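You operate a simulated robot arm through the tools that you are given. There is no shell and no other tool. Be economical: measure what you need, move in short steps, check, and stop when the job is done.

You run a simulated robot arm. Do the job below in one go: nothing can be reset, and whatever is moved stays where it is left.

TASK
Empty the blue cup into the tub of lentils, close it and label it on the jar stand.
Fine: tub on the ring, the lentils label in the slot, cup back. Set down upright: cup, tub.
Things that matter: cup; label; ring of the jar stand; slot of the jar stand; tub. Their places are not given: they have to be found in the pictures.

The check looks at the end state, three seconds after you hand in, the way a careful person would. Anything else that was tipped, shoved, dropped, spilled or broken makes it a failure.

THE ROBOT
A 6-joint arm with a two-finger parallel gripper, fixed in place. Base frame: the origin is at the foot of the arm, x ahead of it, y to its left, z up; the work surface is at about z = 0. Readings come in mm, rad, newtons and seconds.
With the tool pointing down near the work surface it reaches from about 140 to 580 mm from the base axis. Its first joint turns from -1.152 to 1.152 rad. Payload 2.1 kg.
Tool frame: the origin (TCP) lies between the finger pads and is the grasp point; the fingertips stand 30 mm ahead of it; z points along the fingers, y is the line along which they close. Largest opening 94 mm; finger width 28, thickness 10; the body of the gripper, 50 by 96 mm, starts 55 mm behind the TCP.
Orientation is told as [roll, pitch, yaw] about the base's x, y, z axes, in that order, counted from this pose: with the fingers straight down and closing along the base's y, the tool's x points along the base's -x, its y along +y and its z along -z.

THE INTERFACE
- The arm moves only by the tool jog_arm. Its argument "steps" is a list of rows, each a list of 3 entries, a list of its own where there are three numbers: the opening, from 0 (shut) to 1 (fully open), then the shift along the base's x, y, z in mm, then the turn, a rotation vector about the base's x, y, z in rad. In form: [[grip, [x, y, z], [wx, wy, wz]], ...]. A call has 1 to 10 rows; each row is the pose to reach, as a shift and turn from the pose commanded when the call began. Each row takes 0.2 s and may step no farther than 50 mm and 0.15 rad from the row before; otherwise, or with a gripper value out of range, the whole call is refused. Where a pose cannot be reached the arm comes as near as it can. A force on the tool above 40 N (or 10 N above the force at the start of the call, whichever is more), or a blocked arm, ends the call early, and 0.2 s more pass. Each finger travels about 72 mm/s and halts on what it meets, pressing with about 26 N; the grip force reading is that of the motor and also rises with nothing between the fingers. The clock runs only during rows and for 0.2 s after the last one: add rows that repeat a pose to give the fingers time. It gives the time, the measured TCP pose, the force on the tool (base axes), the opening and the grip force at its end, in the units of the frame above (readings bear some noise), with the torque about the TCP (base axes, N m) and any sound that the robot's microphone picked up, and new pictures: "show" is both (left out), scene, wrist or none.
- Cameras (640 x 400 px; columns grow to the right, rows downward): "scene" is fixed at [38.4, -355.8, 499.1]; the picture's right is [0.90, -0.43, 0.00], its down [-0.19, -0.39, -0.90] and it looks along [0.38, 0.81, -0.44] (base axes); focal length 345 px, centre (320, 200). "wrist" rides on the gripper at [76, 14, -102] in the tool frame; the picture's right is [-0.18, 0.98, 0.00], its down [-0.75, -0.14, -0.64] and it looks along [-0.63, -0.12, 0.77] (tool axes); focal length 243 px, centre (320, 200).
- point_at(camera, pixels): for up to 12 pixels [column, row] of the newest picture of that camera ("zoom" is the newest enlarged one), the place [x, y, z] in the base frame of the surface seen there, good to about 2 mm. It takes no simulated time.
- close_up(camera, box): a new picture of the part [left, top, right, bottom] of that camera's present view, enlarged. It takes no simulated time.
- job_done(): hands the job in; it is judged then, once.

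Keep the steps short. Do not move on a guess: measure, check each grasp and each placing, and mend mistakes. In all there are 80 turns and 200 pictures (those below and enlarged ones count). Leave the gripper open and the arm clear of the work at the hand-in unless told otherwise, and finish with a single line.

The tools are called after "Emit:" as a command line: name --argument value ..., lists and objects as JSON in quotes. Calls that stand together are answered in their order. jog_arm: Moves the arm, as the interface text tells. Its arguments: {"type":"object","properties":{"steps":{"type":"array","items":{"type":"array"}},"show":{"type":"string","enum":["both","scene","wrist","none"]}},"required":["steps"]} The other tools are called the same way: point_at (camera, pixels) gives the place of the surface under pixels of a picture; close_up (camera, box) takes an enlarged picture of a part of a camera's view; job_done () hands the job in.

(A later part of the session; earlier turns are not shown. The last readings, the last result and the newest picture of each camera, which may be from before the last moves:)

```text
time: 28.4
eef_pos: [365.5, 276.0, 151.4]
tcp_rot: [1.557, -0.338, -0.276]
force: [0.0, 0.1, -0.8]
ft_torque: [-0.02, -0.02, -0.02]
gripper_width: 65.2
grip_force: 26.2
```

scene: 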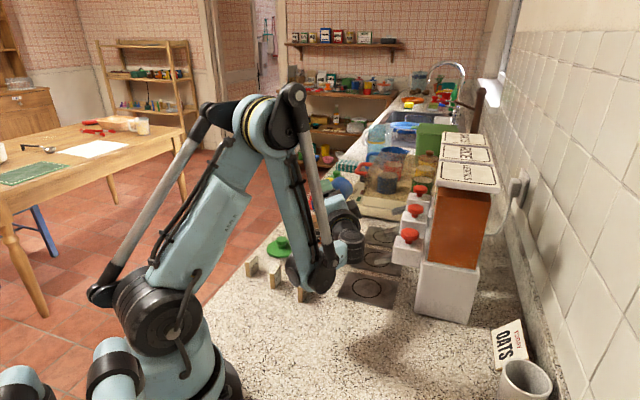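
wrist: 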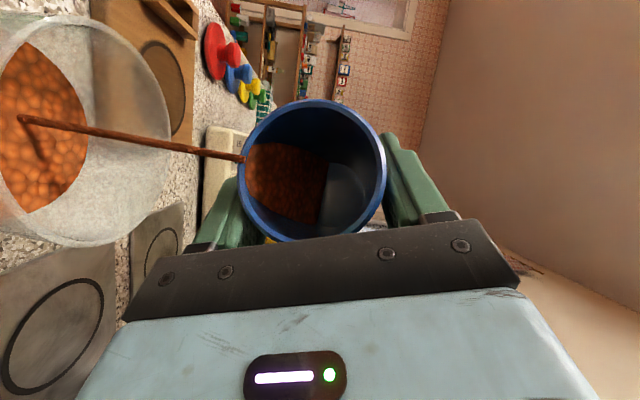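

The flow is slow, so more tilt is needed. I check where the stream leaves and lands, and the wrist clearance to the labels.

Emit:
point_at --camera "wrist" --pixels '[[22, 119], [244, 158], [130, 138], [35, 140], [80, 110], [168, 150], [8, 60]]'

Emit:
point_at --camera "scene" --pixels '[[315, 290], [295, 285], [310, 270], [350, 258], [330, 275], [345, 225]]'

Emit:
close_up --camera "scene" --box '[240, 180, 400, 310]'

```text
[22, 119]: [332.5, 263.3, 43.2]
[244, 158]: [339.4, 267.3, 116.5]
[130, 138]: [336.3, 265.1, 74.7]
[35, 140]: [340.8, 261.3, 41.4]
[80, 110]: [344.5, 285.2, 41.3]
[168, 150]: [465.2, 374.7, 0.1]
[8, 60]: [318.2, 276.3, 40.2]
```

```text
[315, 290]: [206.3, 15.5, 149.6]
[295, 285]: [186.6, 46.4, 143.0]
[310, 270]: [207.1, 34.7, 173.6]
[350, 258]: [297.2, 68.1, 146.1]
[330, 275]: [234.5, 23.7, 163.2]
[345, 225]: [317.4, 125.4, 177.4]
```

```text
3.08 times, centred on (320, 245) of scene
```

zoom: 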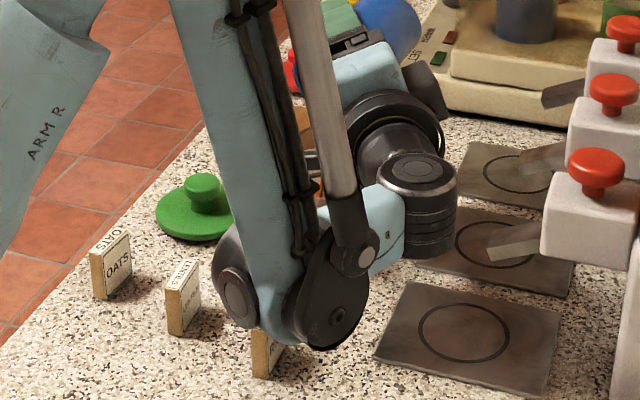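

The stream lands on the tub centre. I raise 25 mm and tip about 12° more at the same xy.

Emit:
jog_arm --steps '[[0.4, [0, 0, 10], [0.02, -0.035, 0]], [0.4, [0, 0, 20], [0.04, -0.07, 0]], [0.4, [-1, -1, 25], [0.07, -0.121, 0]], [0.4, [-2, -1, 25], [0.1, -0.173, 0]], [0.4, [-2, -1, 25], [0.1, -0.173, 0]], [0.4, [-2, -1, 25], [0.1, -0.173, 0]], [0.4, [-2, -1, 25], [0.1, -0.173, 0]], [0.4, [-2, -1, 25], [0.1, -0.173, 0]]]' --show "wrist"

```text
time: 30.2
eef_pos: [366.2, 275.0, 178.6]
tcp_rot: [1.717, -0.472, -0.341]
force: [-0.3, 0.2, -0.9]
ft_torque: [0.01, 0.05, 0.01]
gripper_width: 65.6
grip_force: 26.0
```

wrist: 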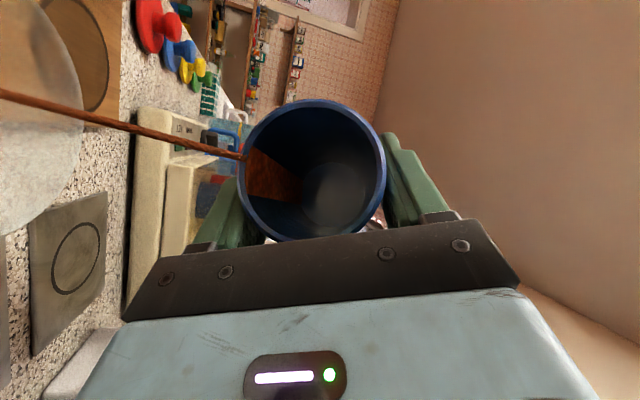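

It flows well. I check the stream position.

Emit:
point_at --camera "wrist" --pixels '[[243, 156], [120, 123], [30, 99], [5, 92]]'

Emit:
jog_arm --steps '[[0.4, [-4, -2, 0], [0, 0, 0]], [0.4, [-4, -2, 0], [0, 0, 0]], [0.4, [-4, -2, 3], [0.03, -0.052, 0]], [0.4, [-4, -2, 6], [0.06, -0.104, 0]], [0.4, [-4, -2, 6], [0.06, -0.104, 0]], [0.4, [-4, -2, 6], [0.06, -0.104, 0]], [0.4, [-4, -2, 6], [0.06, -0.104, 0]]]' --show "wrist"

```text
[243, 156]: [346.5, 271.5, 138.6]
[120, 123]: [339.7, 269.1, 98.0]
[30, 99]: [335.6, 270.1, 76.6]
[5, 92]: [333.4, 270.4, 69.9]
```

```text
time: 31.8
eef_pos: [367.8, 273.3, 189.8]
tcp_rot: [1.823, -0.549, -0.391]
force: [-0.1, -0.3, -1.4]
ft_torque: [0.0, 0.01, -0.02]
gripper_width: 65.0
grip_force: 25.9
out of reach, approached as far as the arm can: row 1, 2, 3, 4, 5, 6, 7
```

wrist: 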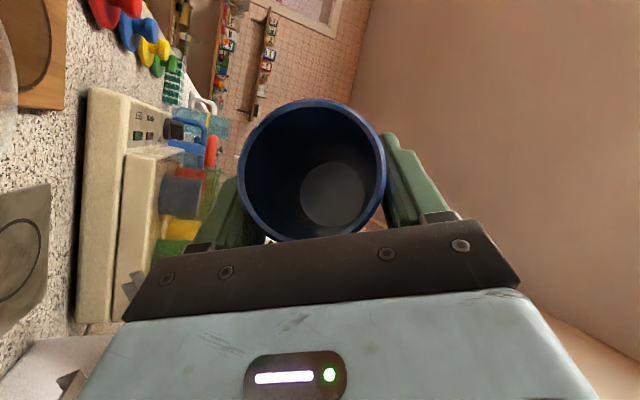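

The cup looks empty. Now I turn it back upright (reverse tip) while rising a little.

Emit:
jog_arm --steps '[[0.4, [1, 1, 5], [-0.07, 0.121, 0]], [0.4, [2, 2, 8], [-0.14, 0.242, 0]], [0.4, [3, 4, 8], [-0.21, 0.364, 0]], [0.4, [4, 6, 8], [-0.28, 0.485, 0]], [0.4, [5, 8, 8], [-0.35, 0.606, 0]], [0.4, [6, 9, 8], [-0.42, 0.727, 0]], [0.4, [7, 10, 8], [-0.49, 0.849, 0]], [0.4, [7, 10, 8], [-0.56, 0.97, 0]], [0.4, [7, 10, 8], [-0.63, 1.091, 0]], [0.4, [7, 10, 8], [-0.7, 1.212, 0]]]'

```text
time: 34.0
eef_pos: [372.7, 284.3, 196.7]
tcp_rot: [0.783, 0.437, -0.32]
force: [-0.5, 0.1, -0.9]
ft_torque: [0.01, 0.01, 0.0]
gripper_width: 64.8
grip_force: 26.0
```

scene: 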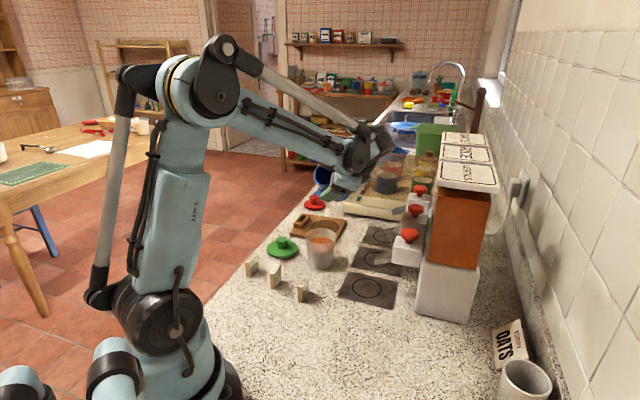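
wrist: 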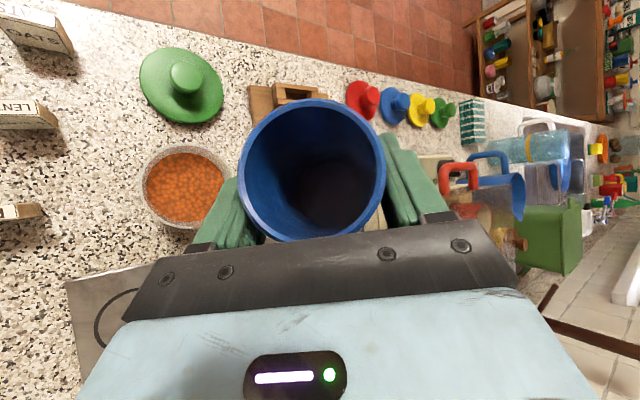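

The cup is empty, tub fuller, nothing on the counter. Computed remaining turn to upright is 0.709 rad about the same axis; I finish it.

Emit:
jog_arm --steps '[[0.4, [0, 0, 0], [-0.071, 0.123, 0]], [0.4, [0, 0, 0], [-0.142, 0.245, 0]], [0.4, [0, 0, 0], [-0.214, 0.368, 0]], [0.4, [0, 0, 0], [-0.285, 0.49, 0]], [0.4, [0, 0, 0], [-0.356, 0.613, 0]], [0.4, [0, 0, 0], [-0.356, 0.613, 0]]]'

Emit:
close_up --camera "scene" --box '[230, 200, 410, 320]'

Emit:
point_at --camera "zoom" --pixels '[[320, 60], [300, 100], [360, 100], [321, 150], [330, 120]]'

```text
time: 35.4
eef_pos: [374.4, 283.2, 196.0]
tcp_rot: [0.014, 0.793, -0.785]
force: [-0.4, -0.2, -1.0]
ft_torque: [-0.03, 0.02, 0.02]
gripper_width: 64.8
grip_force: 26.0
```

scene: 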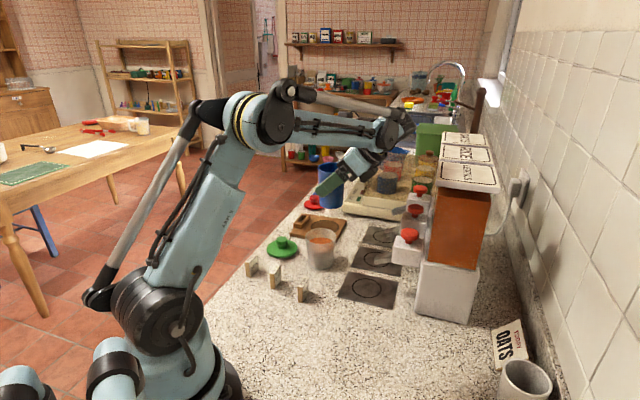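
wrist: 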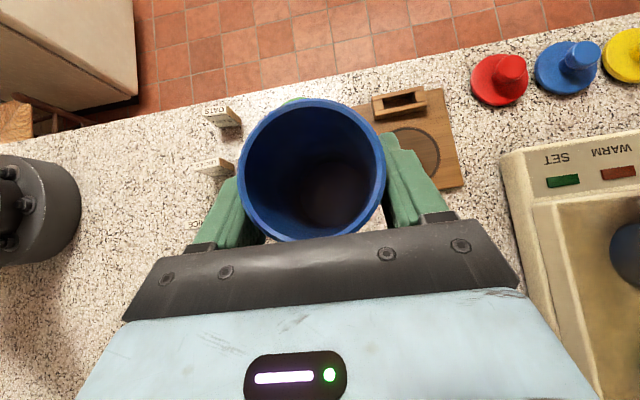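

```text
3.33 times, centred on (320, 260) of scene
```

zoom: 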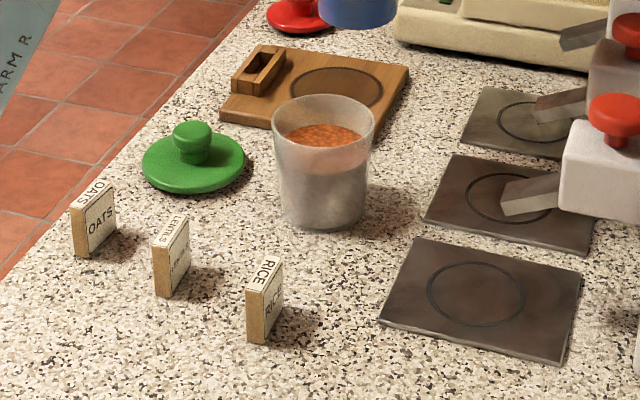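

```text
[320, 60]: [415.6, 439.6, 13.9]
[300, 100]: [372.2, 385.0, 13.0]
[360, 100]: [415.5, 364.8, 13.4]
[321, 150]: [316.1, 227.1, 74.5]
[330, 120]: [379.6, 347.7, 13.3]
```

The cup is upright and empty, with no spill. While the view is clear I measure ring, slot, lentils label and lid, then carry the cup back.

Emit:
point_at --camera "zoom" --pixels '[[290, 88], [382, 90], [338, 67], [336, 110], [232, 72], [263, 45], [285, 50], [254, 80], [244, 72], [274, 52], [255, 62], [265, 66]]'

Emit:
point_at --camera "zoom" --pixels '[[160, 232], [178, 228], [154, 245], [169, 249], [187, 218], [174, 214], [168, 297], [188, 270], [155, 291], [193, 123], [193, 160], [143, 165]]'

Emit:
jog_arm --steps '[[0.4, [-8, -15, -4], [0, 0, -0.06]], [0.4, [-16, -37, -4], [0, 0, -0.16]], [0.4, [-24, -60, -4], [0, 0, -0.28]], [0.4, [-32, -83, -4], [0, 0, -0.4]], [0.4, [-40, -106, -4], [0, 0, -0.52]], [0.4, [-48, -129, -4], [0, 0, -0.64]], [0.4, [-56, -152, -4], [0, 0, -0.76]], [0.4, [-64, -175, -4], [0, 0, -0.88]], [0.4, [-70, -198, -4], [0, 0, -1.0]], [0.4, [-76.5, -216, -4], [0, 0, -1.12]]]' --show "wrist"

```text
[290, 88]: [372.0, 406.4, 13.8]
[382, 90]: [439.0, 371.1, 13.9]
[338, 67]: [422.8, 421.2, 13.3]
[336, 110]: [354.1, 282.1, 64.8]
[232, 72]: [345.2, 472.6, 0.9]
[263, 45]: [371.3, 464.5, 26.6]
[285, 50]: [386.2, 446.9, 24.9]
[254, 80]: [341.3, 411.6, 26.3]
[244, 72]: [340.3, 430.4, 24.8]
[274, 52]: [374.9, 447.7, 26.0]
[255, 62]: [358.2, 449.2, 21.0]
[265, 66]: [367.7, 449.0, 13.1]
```

```text
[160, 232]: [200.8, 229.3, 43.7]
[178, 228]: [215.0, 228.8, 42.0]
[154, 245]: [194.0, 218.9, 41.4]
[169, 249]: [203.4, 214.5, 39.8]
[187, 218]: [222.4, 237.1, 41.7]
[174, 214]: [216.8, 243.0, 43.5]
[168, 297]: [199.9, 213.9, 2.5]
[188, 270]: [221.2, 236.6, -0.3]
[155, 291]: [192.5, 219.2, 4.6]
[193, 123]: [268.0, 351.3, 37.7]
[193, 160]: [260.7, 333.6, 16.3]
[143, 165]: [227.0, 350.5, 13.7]
```

```text
time: 37.6
eef_pos: [296.3, 68.0, 193.3]
tcp_rot: [0.017, 0.791, -1.906]
force: [-0.5, -0.2, -1.6]
ft_torque: [0.01, 0.01, -0.02]
gripper_width: 64.6
grip_force: 26.0
```

wrist: 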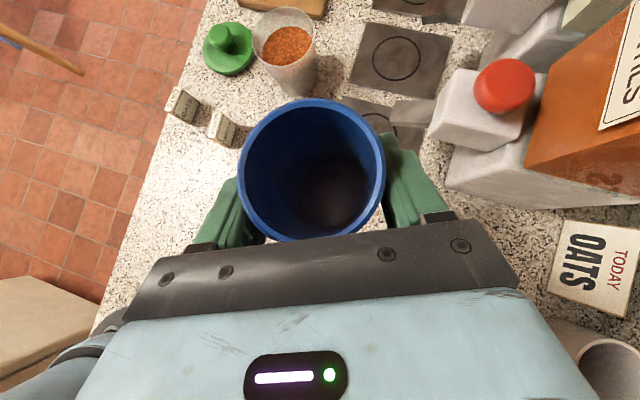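

Above the original cup spot again. Lower to the noted grasp height.

Emit:
jog_arm --steps '[[0.4, [1, -1, -30], [0, 0, 0]], [0.4, [1, -1, -60], [0, 0, 0]], [0.4, [1, -1, -90], [0, 0, 0]], [0.4, [1, -1, -110], [0, 0, 0]], [0.4, [1, -1, -122], [0, 0, 0]], [0.4, [1, -1, -127], [0, 0, 0]], [0.4, [1, -1, -130], [0, 0, 0]], [0.4, [1, -1, -130], [0, 0, 0]]]' --show "scene"

```text
time: 39.4
eef_pos: [298.3, 66.7, 64.5]
tcp_rot: [0.017, 0.792, -1.903]
force: [-0.2, 0.5, -1.8]
ft_torque: [0.03, -0.03, 0.0]
gripper_width: 64.5
grip_force: 26.0
```

scene: 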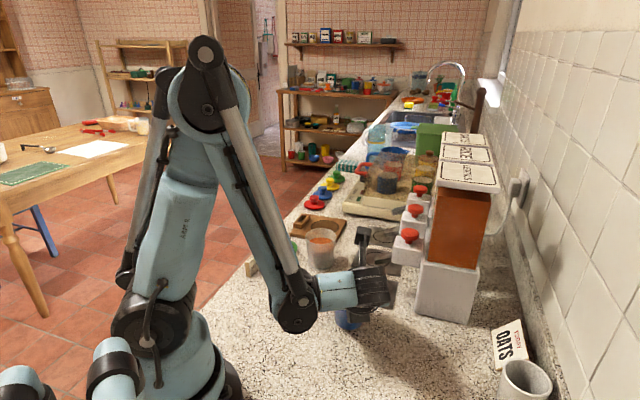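

Still carrying at z=64.5. A few more millimetres until it touches, then release slowly.

Emit:
jog_arm --steps '[[0.4, [0, 0, -1], [0, 0, 0]], [0.4, [0, 0, -2], [0, 0, 0]], [0.4, [0, 0, -3], [0, 0, 0]], [0.4, [0, 0, -3.6], [0, 0, 0]], [0.4, [0, 0, -3.6], [0, 0, 0]]]' --show "none"

```text
time: 40.6
eef_pos: [298.8, 66.1, 60.1]
tcp_rot: [0.018, 0.792, -1.902]
force: [2.7, -1.0, 13.0]
ft_torque: [0.08, 0.01, 0.0]
gripper_width: 63.8
grip_force: 26.2
```

Contact felt (13 N up). I relax 0.6 mm, open slowly, and look.

Emit:
jog_arm --steps '[[0.4, [0, 0, 0.6], [0, 0, 0]], [0.68, [0, 0, 0.6], [0, 0, 0]], [0.75, [0, 0, 0.6], [0, 0, 0]], [0.85, [0, 0, 0.6], [0, 0, 0]], [1, [0, 0, 0.6], [0, 0, 0]], [1, [0, 0, 0.6], [0, 0, 0]]]'

```text
time: 42.0
eef_pos: [297.9, 67.0, 60.6]
tcp_rot: [0.016, 0.791, -1.902]
force: [0.0, -0.1, -0.4]
ft_torque: [-0.03, 0.01, 0.0]
gripper_width: 94.0
grip_force: 0.0
```

scene: 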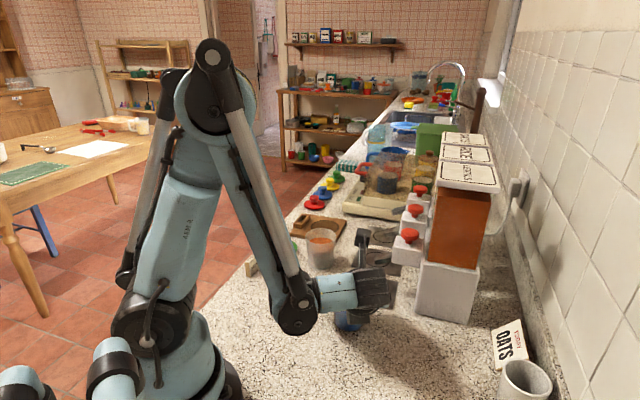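
wrist: 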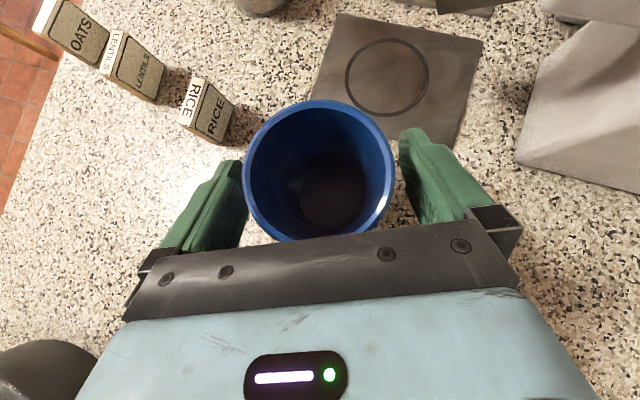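

The cup stands upright at its original place. I withdraw straight up, then turn the tool straight down.

Emit:
jog_arm --steps '[[1, [0, 0, 30], [0, 0, 0]], [1, [0, 0, 65], [0, 0, 0]], [1, [0, 0, 100], [0, 0, 0]], [1, [0, 0, 135], [0, 0, 0]], [1, [0, 0, 160], [-0.14, 0.048, 0]], [1, [0, 0, 180], [-0.28, 0.096, 0]], [1, [0, 0, 200], [-0.42, 0.144, 0]], [1, [0, 0, 200], [-0.55, 0.189, 0]], [1, [0, 0, 200], [-0.65, 0.223, 0]], [1, [0, 0, 200], [-0.748, 0.257, 0]]]'

```text
time: 44.2
eef_pos: [298.3, 67.1, 260.6]
tcp_rot: [0.019, -0.001, -1.901]
force: [-0.2, 0.0, -0.2]
ft_torque: [0.03, 0.01, -0.02]
gripper_width: 94.0
grip_force: 0.0
```

scene: 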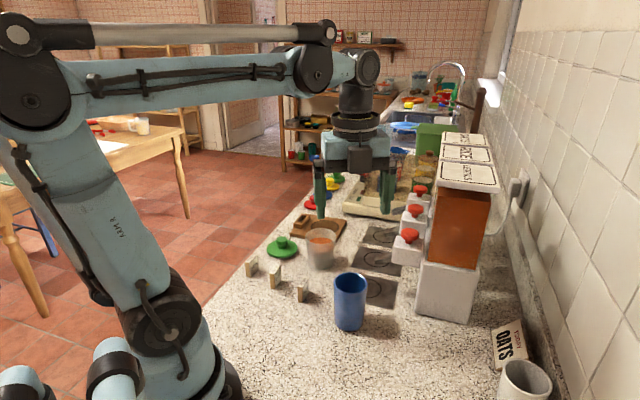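
wrist: 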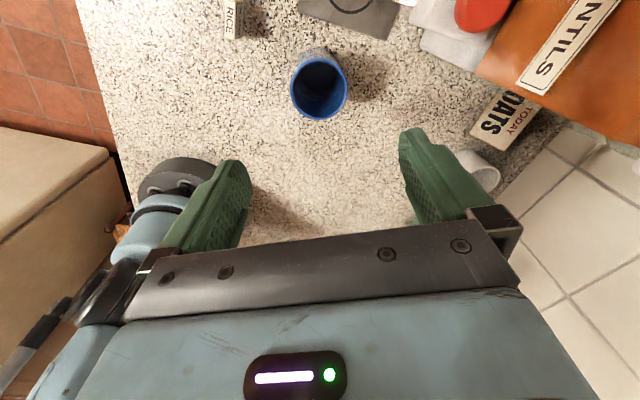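

The cup is back exactly where it was. Now over the tub with yaw to -0.82, closing along azimuth 43°.

Emit:
jog_arm --steps '[[1, [5, 24, -8], [0.006, 0.018, 0.135]], [1, [9, 48, -15], [0.006, 0.018, 0.27]], [1, [13, 72, -22], [0.006, 0.018, 0.405]], [1, [18, 96, -30], [0.006, 0.018, 0.54]], [1, [22, 120, -38], [0.006, 0.018, 0.675]], [1, [26, 144, -45], [0.006, 0.018, 0.81]], [1, [31, 168, -52], [0.006, 0.018, 0.945]], [1, [35, 192, -60], [0.006, 0.018, 1.08]], [1, [35, 192, -60], [0.006, 0.018, 1.08]]]'

```text
time: 46.2
eef_pos: [333.8, 257.1, 199.3]
tcp_rot: [0.005, 0.011, -0.818]
force: [-0.8, -0.1, -0.5]
ft_torque: [-0.01, 0.01, -0.03]
gripper_width: 94.0
grip_force: 0.1
```

scene: 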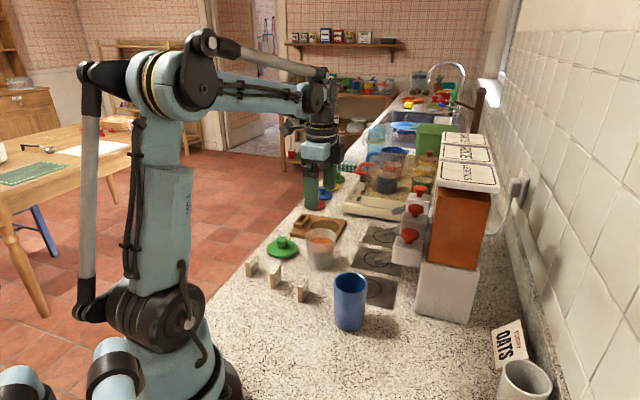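
wrist: 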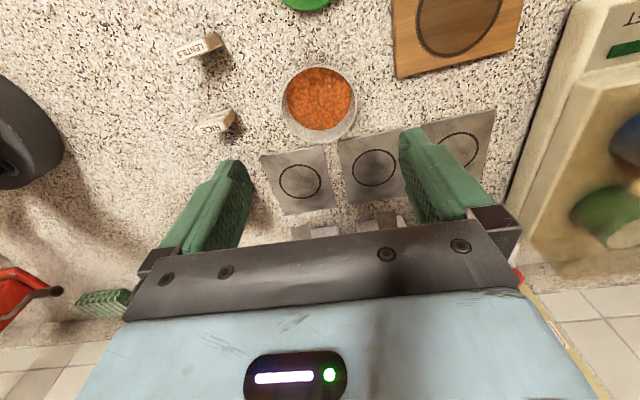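

I measure the tub rim and base from above.

Emit:
close_up --camera "wrist" --box '[170, 0, 530, 225]'

Emit:
point_at --camera "wrist" --pixels '[[283, 104], [356, 104], [319, 67], [319, 141], [318, 98], [448, 5], [457, 57], [500, 10], [415, 18]]'

```text
1.78 times, centred on (350, 112) of wrist
```

zoom: 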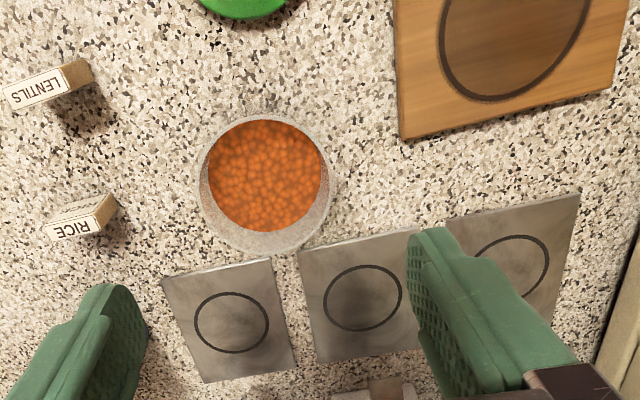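

```text
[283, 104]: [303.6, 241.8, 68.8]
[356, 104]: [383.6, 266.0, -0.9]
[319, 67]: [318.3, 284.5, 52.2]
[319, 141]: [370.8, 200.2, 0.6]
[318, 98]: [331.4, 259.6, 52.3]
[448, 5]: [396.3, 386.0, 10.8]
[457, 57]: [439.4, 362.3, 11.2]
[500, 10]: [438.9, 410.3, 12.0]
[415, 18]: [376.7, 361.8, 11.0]
```

I refine the rim points on the zoom.

Emit:
point_at --camera "zoom" --pixels '[[202, 185], [331, 188], [266, 250], [300, 240], [235, 241], [224, 133], [312, 135], [265, 117], [208, 210], [326, 208]]'

```text
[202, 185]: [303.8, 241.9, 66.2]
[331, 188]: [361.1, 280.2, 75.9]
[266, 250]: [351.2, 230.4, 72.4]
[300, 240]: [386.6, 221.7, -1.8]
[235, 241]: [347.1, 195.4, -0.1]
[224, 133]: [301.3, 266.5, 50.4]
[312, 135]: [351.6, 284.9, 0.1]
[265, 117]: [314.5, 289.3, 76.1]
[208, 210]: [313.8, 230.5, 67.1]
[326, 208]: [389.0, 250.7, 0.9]
```

Tub centre (332.7,260.3), diameter about 69, rim z≈75. I centre on it and descend to TCP z≈45.

Emit:
jog_arm --steps '[[1, [-1, 3, -30], [0, -0.01, 0]], [1, [-1, 3, -65], [0, -0.01, 0]], [1, [-1, 3, -100], [0, -0.01, 0]], [1, [-1, 3, -130], [0, -0.01, 0]], [1, [-1, 3, -148], [0, -0.01, 0]], [1, [-1, 3, -154], [0, -0.01, 0]], [1, [-1, 3, -154], [0, -0.01, 0]]]'

```text
time: 47.8
eef_pos: [332.5, 260.7, 45.3]
tcp_rot: [0.011, 0.002, -0.822]
force: [0.0, -0.7, -0.3]
ft_torque: [0.0, -0.02, 0.01]
gripper_width: 94.0
grip_force: 0.1
```

scene: 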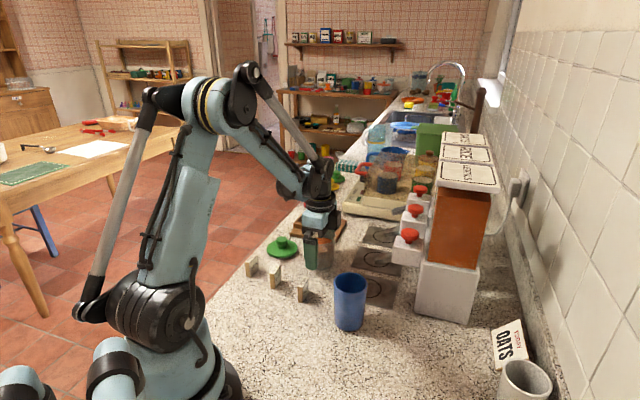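
wrist: 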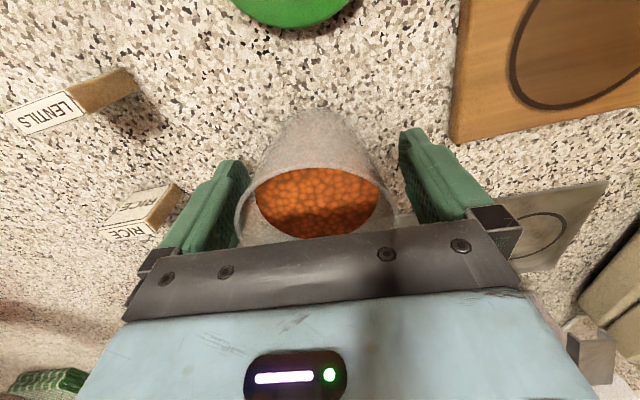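

Straddling the tub. I close gently.

Emit:
jog_arm --steps '[[0.86, [0, 0, 0], [0, 0, 0]], [0.8, [0, 0, 0], [0, 0, 0]], [0.75, [0, 0, 0], [0, 0, 0]], [0.7, [0, 0, 0], [0, 0, 0]], [0.66, [0, 0, 0], [0, 0, 0]], [0.5, [0, 0, 0], [0, 0, 0]], [0.5, [0, 0, 0], [0, 0, 0]]]'

```text
time: 49.4
eef_pos: [332.2, 261.4, 46.2]
tcp_rot: [0.01, 0.002, -0.823]
force: [0.0, 0.4, -0.1]
ft_torque: [0.05, -0.02, 0.01]
gripper_width: 73.3
grip_force: 26.1
```

scene: 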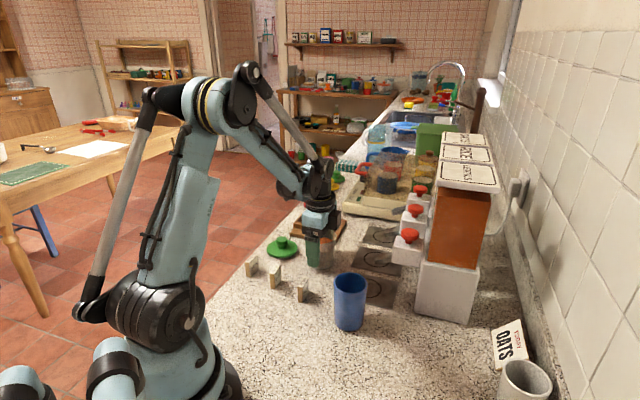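
wrist: 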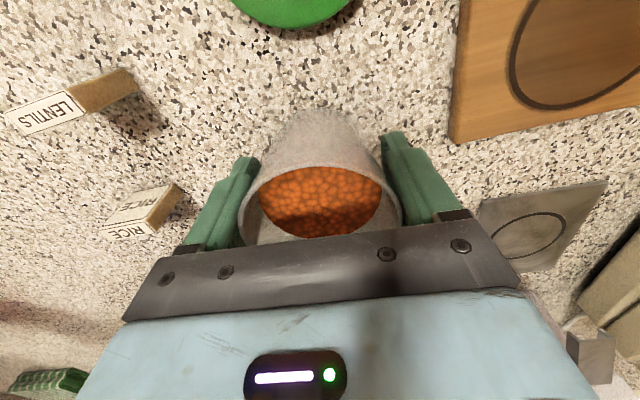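

Held at 73.3 mm. Lift 60 mm and carry to above the ring, gently.

Emit:
jog_arm --steps '[[0.5, [0, 0, 10], [0, 0, 0]], [0.5, [0, 0, 30], [0, 0, 0]], [0.5, [0, 0, 50], [0, 0, 0]], [0.5, [5, 8, 60], [0, 0, 0]], [0.5, [16, 26, 60], [0, 0, 0]], [0.5, [29, 50, 60], [0, 0, 0]], [0.5, [43, 74, 60], [0, 0, 0]], [0.5, [57, 98, 60], [0, 0, 0]], [0.5, [67, 116, 60], [0, 0, 0]], [0.5, [73, 126, 60], [0, 0, 0]]]'

Emit:
close_up --camera "wrist" --box '[180, 40, 500, 240]'

Emit:
close_up --camera "scene" --box '[270, 170, 390, 250]'

```text
time: 51.6
eef_pos: [404.6, 388.1, 106.8]
tcp_rot: [0.011, 0.003, -0.821]
force: [0.6, -0.3, -1.6]
ft_torque: [-0.02, -0.01, 0.0]
gripper_width: 73.5
grip_force: 25.1
```

scene: 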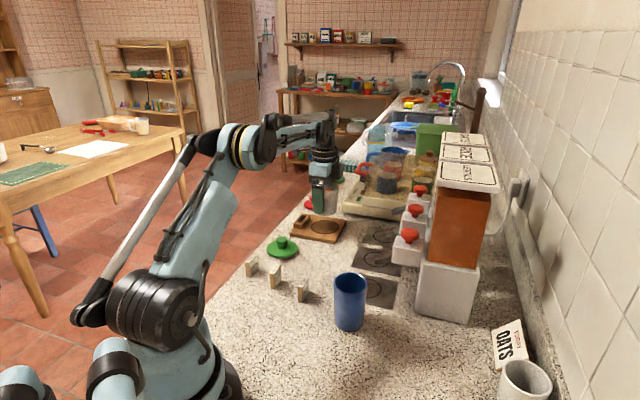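
wrist: 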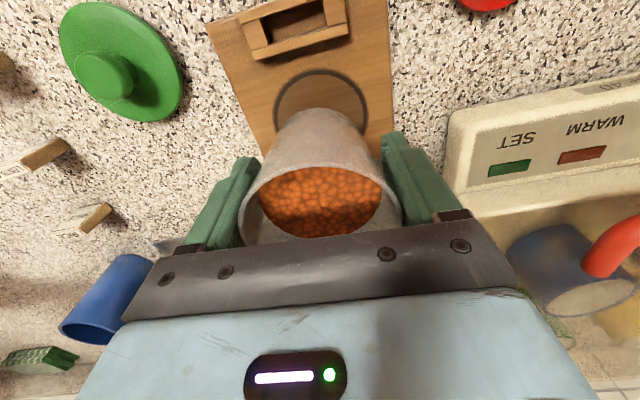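

```text
2.00 times, centred on (340, 140) of wrist
```

zoom: 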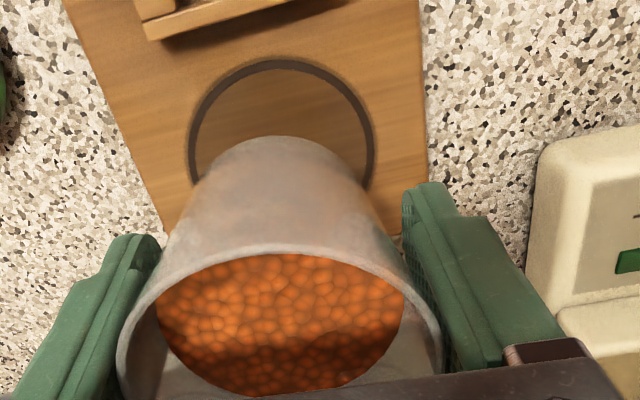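

```text
5.00 times, centred on (330, 210) of scene
```

zoom: 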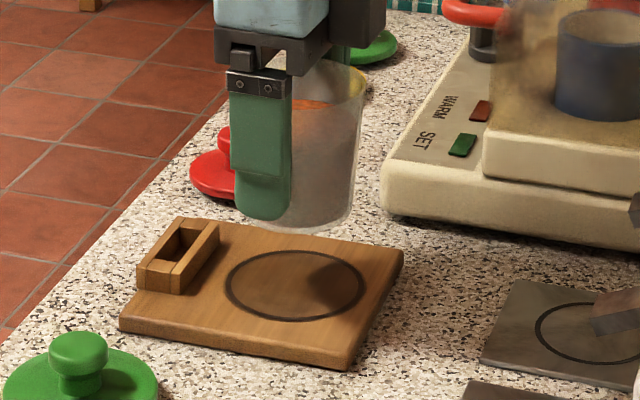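

The ring is fully visible. I measure ring and slot on this zoom.

Emit:
point_at --camera "zoom" --pixels '[[227, 287], [363, 285], [302, 251], [293, 320], [258, 257], [340, 310], [345, 259], [248, 311]]'

Emit:
point_at --camera "zoom" --pixels '[[138, 264], [179, 218], [220, 226], [180, 274], [150, 262], [183, 226], [208, 230], [173, 263], [165, 255], [185, 245]]'

```text
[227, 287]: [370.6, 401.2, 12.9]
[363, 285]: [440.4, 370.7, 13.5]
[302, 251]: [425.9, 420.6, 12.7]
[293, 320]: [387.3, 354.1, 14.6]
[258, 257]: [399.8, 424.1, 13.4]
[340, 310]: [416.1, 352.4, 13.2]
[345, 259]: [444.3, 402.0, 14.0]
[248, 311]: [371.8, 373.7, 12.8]
```

```text
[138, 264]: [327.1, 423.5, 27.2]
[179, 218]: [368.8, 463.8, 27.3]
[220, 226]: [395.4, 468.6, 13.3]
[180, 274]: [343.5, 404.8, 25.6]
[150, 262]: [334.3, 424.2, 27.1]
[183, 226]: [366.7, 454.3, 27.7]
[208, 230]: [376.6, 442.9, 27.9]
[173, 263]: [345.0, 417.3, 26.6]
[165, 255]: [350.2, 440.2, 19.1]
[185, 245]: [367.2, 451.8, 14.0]
```

Ring centre (407,387.4), slot centre (356,434.8) running along azimuth 44°. I lower the tub onto the ring.

Emit:
jog_arm --steps '[[0.5, [2.4, -0.7, -10], [0, 0, 0]], [0.5, [2.4, -0.7, -22], [0, 0, 0]], [0.5, [2.4, -0.7, -34], [0, 0, 0]], [0.5, [2.4, -0.7, -41], [0, 0, 0]], [0.5, [2.4, -0.7, -44], [0, 0, 0]], [0.5, [2.4, -0.7, -46], [0, 0, 0]], [0.5, [2.4, -0.7, -46], [0, 0, 0]]]'

Emit:
close_up --camera "scene" --box '[270, 170, 390, 250]'

```text
time: 53.2
eef_pos: [407.5, 387.3, 60.0]
tcp_rot: [0.011, 0.002, -0.823]
force: [-1.1, 0.2, -1.3]
ft_torque: [0.03, 0.02, 0.03]
gripper_width: 73.3
grip_force: 26.2
```

scene: 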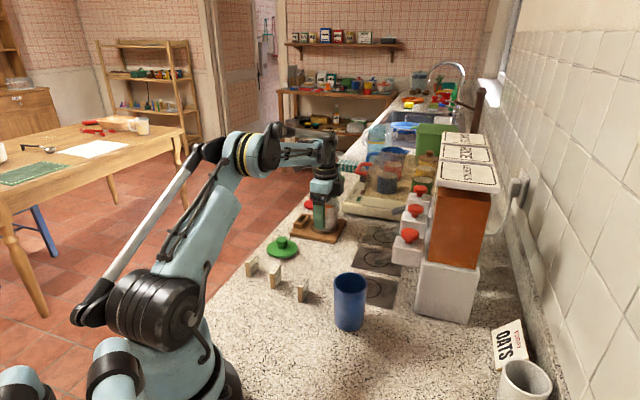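
wrist: 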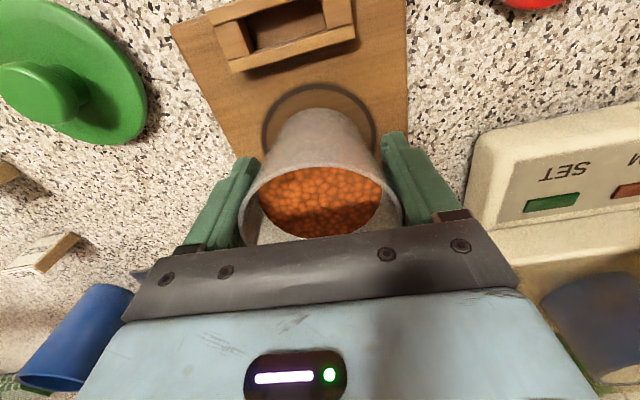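

```text
5.00 times, centred on (330, 210) of scene
```

zoom: 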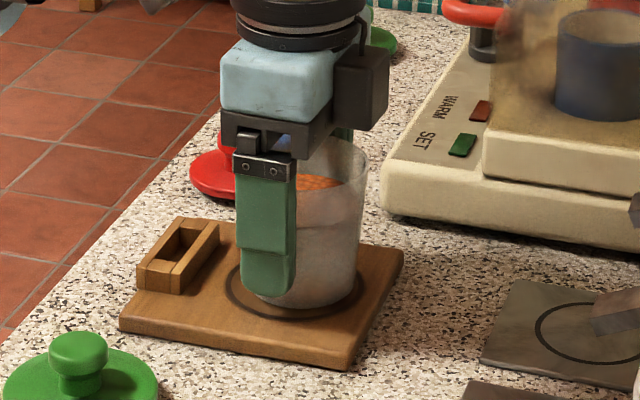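

The base sits inside the ring. Touch down by 1-2 mm and check the force.

Emit:
jog_arm --steps '[[0.5, [0, 0, -0.7], [0, 0, 0]], [0.5, [0, 0, -1.2], [0, 0, 0]], [0.5, [0, 0, -1.2], [0, 0, 0]]]' --show "none"

```text
time: 54.0
eef_pos: [406.6, 386.7, 59.6]
tcp_rot: [0.01, 0.004, -0.821]
force: [-0.7, 0.0, -2.5]
ft_torque: [0.02, -0.02, 0.02]
gripper_width: 73.7
grip_force: 26.1
```

Emit:
jog_arm --steps '[[0.5, [0, 0, -0.8], [0, 0, 0]], [0.5, [0, 0, -1.5], [0, 0, 0]], [0.5, [0, 0, -1.5], [0, 0, 0]]]' --show "none"

```text
time: 54.8
eef_pos: [407.1, 387.5, 57.7]
tcp_rot: [0.012, 0.002, -0.82]
force: [-1.0, -1.4, 2.3]
ft_torque: [0.04, -0.05, 0.02]
gripper_width: 73.3
grip_force: 26.1
```

Contact (force changed from -2.5 to +2.3 N). I release slowly.

Emit:
jog_arm --steps '[[0.77, [0, 0, 0], [0, 0, 0]], [0.8, [0, 0, 0], [0, 0, 0]], [0.87, [0, 0, 0], [0, 0, 0]], [0.95, [0, 0, 0], [0, 0, 0]], [1, [0, 0, 0], [0, 0, 0]]]' --show "none"

Emit:
jog_arm --steps '[[1, [0, 0, 20], [0, 0, 0]], [1, [0, 0, 50], [0, 0, 0]], [1, [0, 0, 90], [0, 0, 0]], [1, [0, 0, 120], [0, 0, 0]], [1, [-30, -10, 120], [0, 0, 0]], [1, [-70, -20, 120], [0, 0, 0]], [1, [-110, -30, 120], [0, 0, 0]], [1, [-143, -42, 120], [0, 0, 0]], [1, [-143, -42, 120], [0, 0, 0]]]'

Emit:
close_up --camera "scene" --box '[270, 170, 390, 250]'

```text
time: 56.0
eef_pos: [407.5, 387.2, 58.3]
tcp_rot: [0.011, 0.004, -0.822]
force: [-1.4, 0.2, -0.6]
ft_torque: [-0.02, 0.04, 0.01]
gripper_width: 93.8
grip_force: 0.0
```

```text
time: 58.0
eef_pos: [265.3, 344.9, 178.0]
tcp_rot: [0.009, 0.002, -0.822]
force: [0.5, 0.2, 1.4]
ft_torque: [0.01, -0.01, -0.01]
gripper_width: 94.0
grip_force: 0.1
```

scene: 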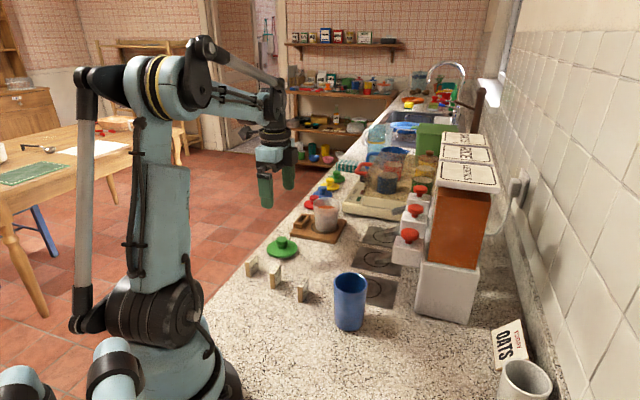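
wrist: 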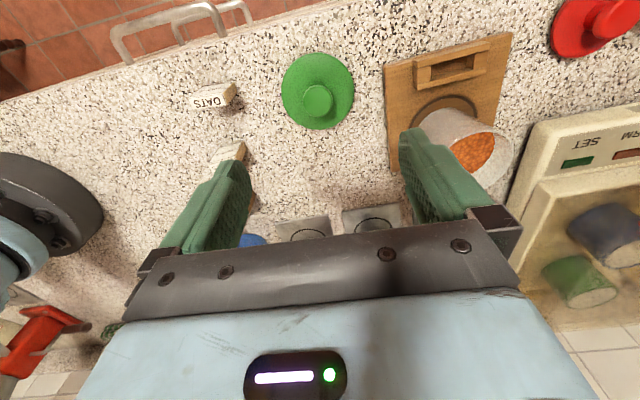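

```text
5.00 times, centred on (330, 210) of scene
```

zoom: 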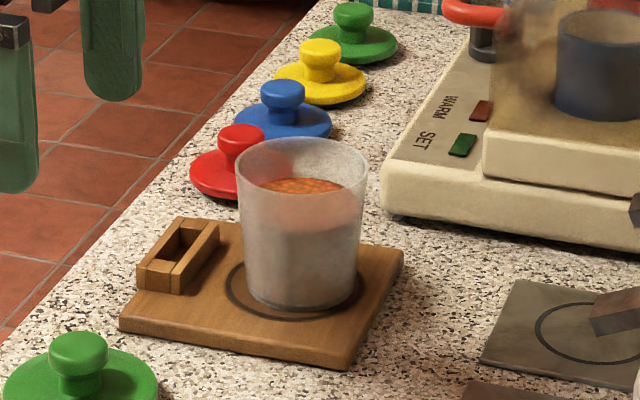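

The tub appears a few mm off centre on the ring. I measure it.

Emit:
point_at --camera "zoom" --pixels '[[247, 285], [359, 285], [302, 310], [238, 165], [368, 165], [303, 196], [303, 140], [262, 302], [340, 302]]'

Emit:
close_up --camera "wrist" --box '[360, 20, 560, 200]'

```text
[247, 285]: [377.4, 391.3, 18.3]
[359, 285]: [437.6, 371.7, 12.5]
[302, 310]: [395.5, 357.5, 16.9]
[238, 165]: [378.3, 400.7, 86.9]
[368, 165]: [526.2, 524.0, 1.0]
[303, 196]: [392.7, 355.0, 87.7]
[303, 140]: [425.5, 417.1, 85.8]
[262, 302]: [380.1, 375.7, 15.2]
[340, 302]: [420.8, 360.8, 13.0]
```

```text
2.22 times, centred on (460, 110) of wrist
```

zoom: 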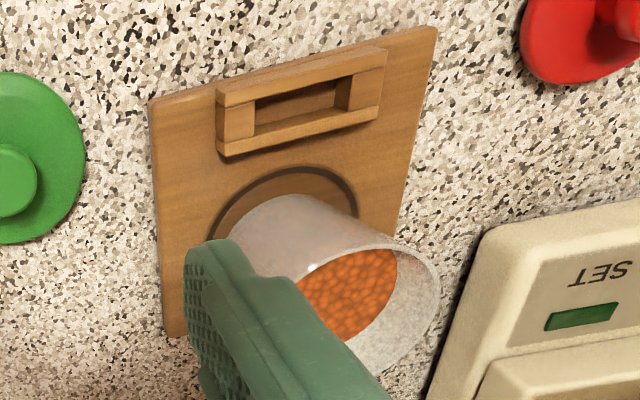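

The tub sits within the ring, about 3 mm off centre, which is fine. Next is the green lid: I measure its knob and disc.

Emit:
close_up --camera "wrist" --box '[260, 30, 380, 150]'

```text
3.33 times, centred on (320, 90) of wrist
```

zoom: 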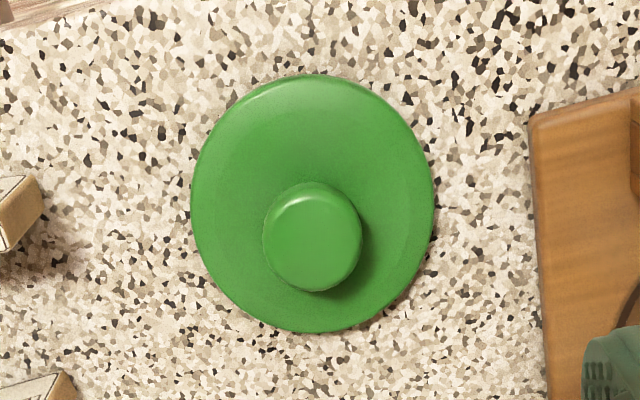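

Emit:
point_at --camera "zoom" --pixels '[[312, 245], [272, 245], [355, 245], [312, 200], [312, 285], [312, 79], [312, 326], [195, 205], [430, 205], [240, 150]]'

Emit:
point_at --camera "scene" --pixels '[[268, 248], [298, 248], [282, 241], [282, 258], [304, 203], [326, 203], [314, 199], [313, 207]]'

```text
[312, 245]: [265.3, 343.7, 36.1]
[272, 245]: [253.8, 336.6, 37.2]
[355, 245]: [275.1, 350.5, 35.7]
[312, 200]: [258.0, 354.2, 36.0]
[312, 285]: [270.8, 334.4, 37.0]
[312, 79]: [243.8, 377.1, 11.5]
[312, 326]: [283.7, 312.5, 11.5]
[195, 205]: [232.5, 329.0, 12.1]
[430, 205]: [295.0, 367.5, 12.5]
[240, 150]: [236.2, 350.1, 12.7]
```

```text
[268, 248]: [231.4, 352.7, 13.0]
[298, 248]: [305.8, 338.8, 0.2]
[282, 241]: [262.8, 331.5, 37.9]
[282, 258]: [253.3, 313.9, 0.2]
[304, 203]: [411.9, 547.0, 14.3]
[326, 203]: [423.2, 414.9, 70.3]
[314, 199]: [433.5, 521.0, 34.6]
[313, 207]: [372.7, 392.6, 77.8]
```

Lid centre (264.4,344.5), disc ≈76 mm, top z 12.5, knob top z 36.5. I descend to TCP z≈47 (tips at 17, above the disc) with the fingers half closed.

Emit:
jog_arm --steps '[[0.6, [-1, -0.4, -35], [0, 0, 0]], [0.55, [-1, -0.4, -70], [0, 0, 0]], [0.55, [-1, -0.4, -100], [0, 0, 0]], [0.55, [-1, -0.4, -120], [0, 0, 0]], [0.55, [-1, -0.4, -131], [0, 0, 0]], [0.55, [-1, -0.4, -131], [0, 0, 0]]]'

Emit:
close_up --camera "scene" --box '[220, 190, 360, 290]'

```text
time: 59.4
eef_pos: [263.2, 344.3, 46.5]
tcp_rot: [0.011, 0.005, -0.823]
force: [-0.9, -0.3, -0.7]
ft_torque: [0.01, 0.01, -0.05]
gripper_width: 51.7
grip_force: 0.1
```

scene: 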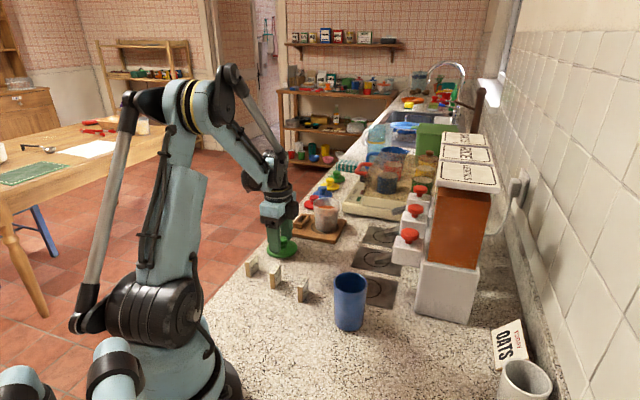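
wrist: 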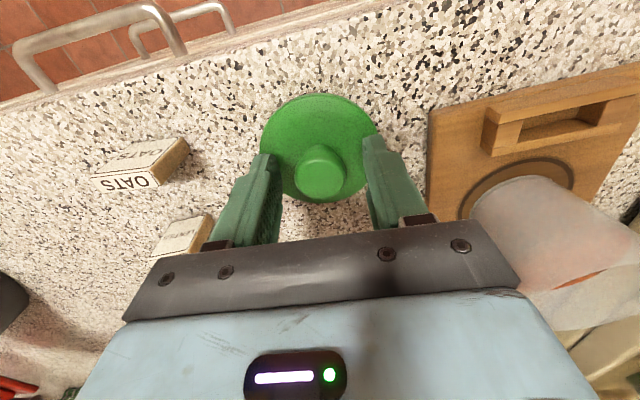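

```text
4.00 times, centred on (290, 240) of scene
```

zoom: 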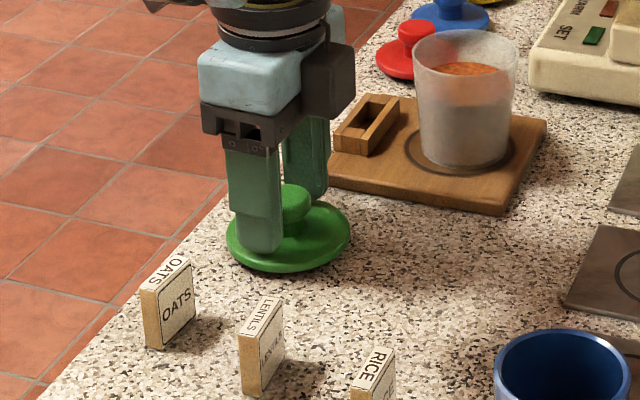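

The fingers straddle the knob with the tips just above the disc. Close.

Emit:
jog_arm --steps '[[0.42, [0, 0, 0], [0, 0, 0]], [0.34, [0, 0, 0], [0, 0, 0]], [0.29, [0, 0, 0], [0, 0, 0]], [0.26, [0, 0, 0], [0, 0, 0]], [0.1, [0, 0, 0], [0, 0, 0]], [0.1, [0, 0, 0], [0, 0, 0]]]' --show "wrist"

```text
time: 60.8
eef_pos: [262.3, 345.0, 46.3]
tcp_rot: [0.011, 0.004, -0.821]
force: [0.3, -0.3, 1.0]
ft_torque: [-0.05, 0.0, 0.01]
gripper_width: 28.1
grip_force: 25.6
```

wrist: 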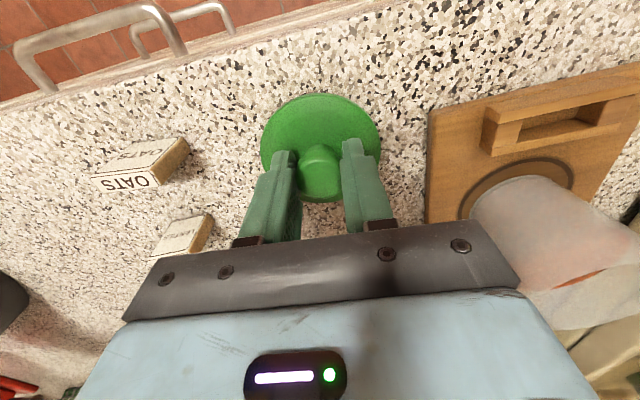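

The knob is held (28 mm). Lift and carry to above the tub, TCP (408,387,170).

Emit:
jog_arm --steps '[[0.1, [0, 0, 20], [0, 0, 0]], [0.1, [0, 0, 55], [0, 0, 0]], [0.1, [0, 0, 90], [0, 0, 0]], [0.1, [0, 0, 124], [0, 0, 0]], [0.1, [25, 7, 124], [0, 0, 0]], [0.1, [55, 16, 124], [0, 0, 0]], [0.1, [90, 26, 124], [0, 0, 0]], [0.1, [120, 35, 124], [0, 0, 0]], [0.1, [145.5, 42, 124], [0, 0, 0]], [0.1, [145.5, 42, 124], [0, 0, 0]]]'

Emit:
close_up --camera "scene" --box '[270, 150, 390, 250]'

```text
time: 63.0
eef_pos: [409.4, 387.0, 170.1]
tcp_rot: [0.009, 0.004, -0.822]
force: [-0.2, -0.6, 0.0]
ft_torque: [0.0, 0.01, 0.0]
gripper_width: 28.1
grip_force: 25.9
```

scene: 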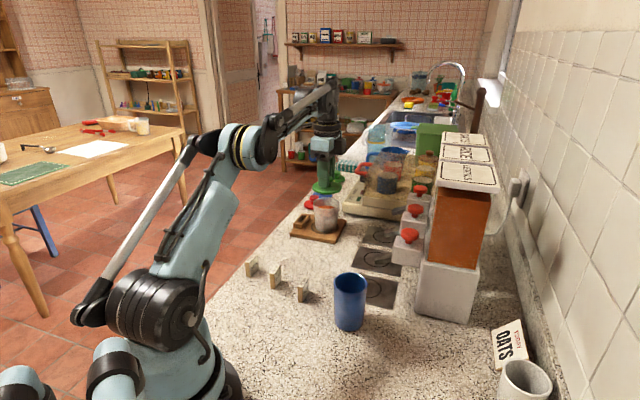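
wrist: 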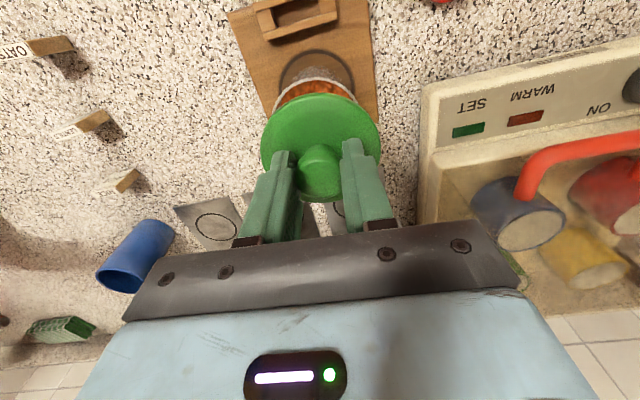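

```text
4.00 times, centred on (330, 200) of scene
```

zoom: 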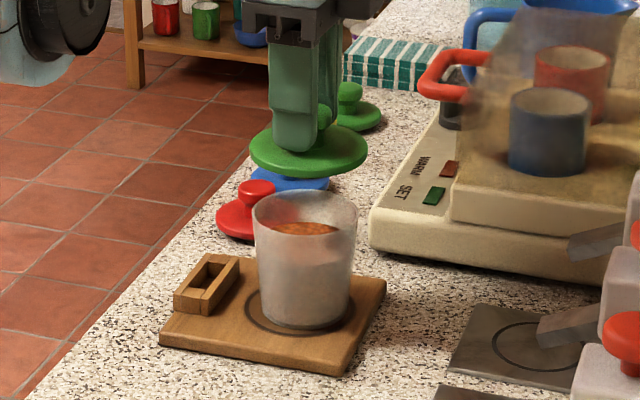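

I compare the lid and tub rim centres by measurement.

Emit:
point_at --camera "zoom" --pixels '[[251, 152], [365, 150], [307, 180], [262, 168], [352, 168], [255, 210], [354, 214], [304, 235], [270, 229], [338, 231], [304, 193]]'

Emit:
close_up --camera "wrist" --box '[220, 40, 420, 240]'

Emit:
point_at --camera "wrist" --pixels '[[264, 148], [377, 145], [320, 96], [316, 82], [283, 96], [350, 96], [320, 165]]'

```text
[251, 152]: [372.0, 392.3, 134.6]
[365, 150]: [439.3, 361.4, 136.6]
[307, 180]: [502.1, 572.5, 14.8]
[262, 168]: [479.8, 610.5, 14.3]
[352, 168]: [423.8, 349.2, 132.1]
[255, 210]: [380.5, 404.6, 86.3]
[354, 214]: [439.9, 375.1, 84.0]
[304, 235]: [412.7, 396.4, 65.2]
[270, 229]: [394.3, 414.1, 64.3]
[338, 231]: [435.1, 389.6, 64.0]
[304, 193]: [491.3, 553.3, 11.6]
```

```text
2.00 times, centred on (320, 140) of wrist
```

zoom: 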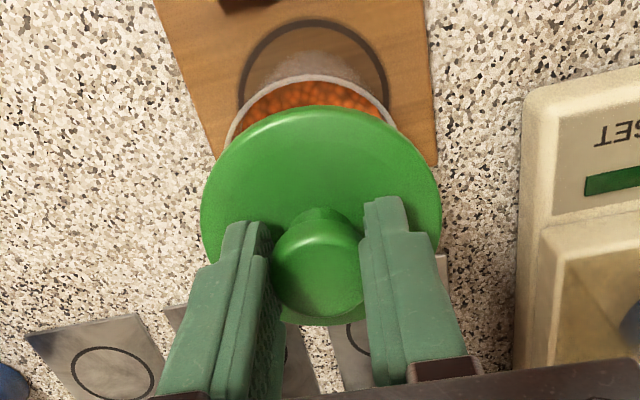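

```text
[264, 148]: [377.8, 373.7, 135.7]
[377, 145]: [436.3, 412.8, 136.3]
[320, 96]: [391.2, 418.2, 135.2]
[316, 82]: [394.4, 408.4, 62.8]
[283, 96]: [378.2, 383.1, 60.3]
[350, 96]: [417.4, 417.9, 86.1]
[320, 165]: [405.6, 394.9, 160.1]
```

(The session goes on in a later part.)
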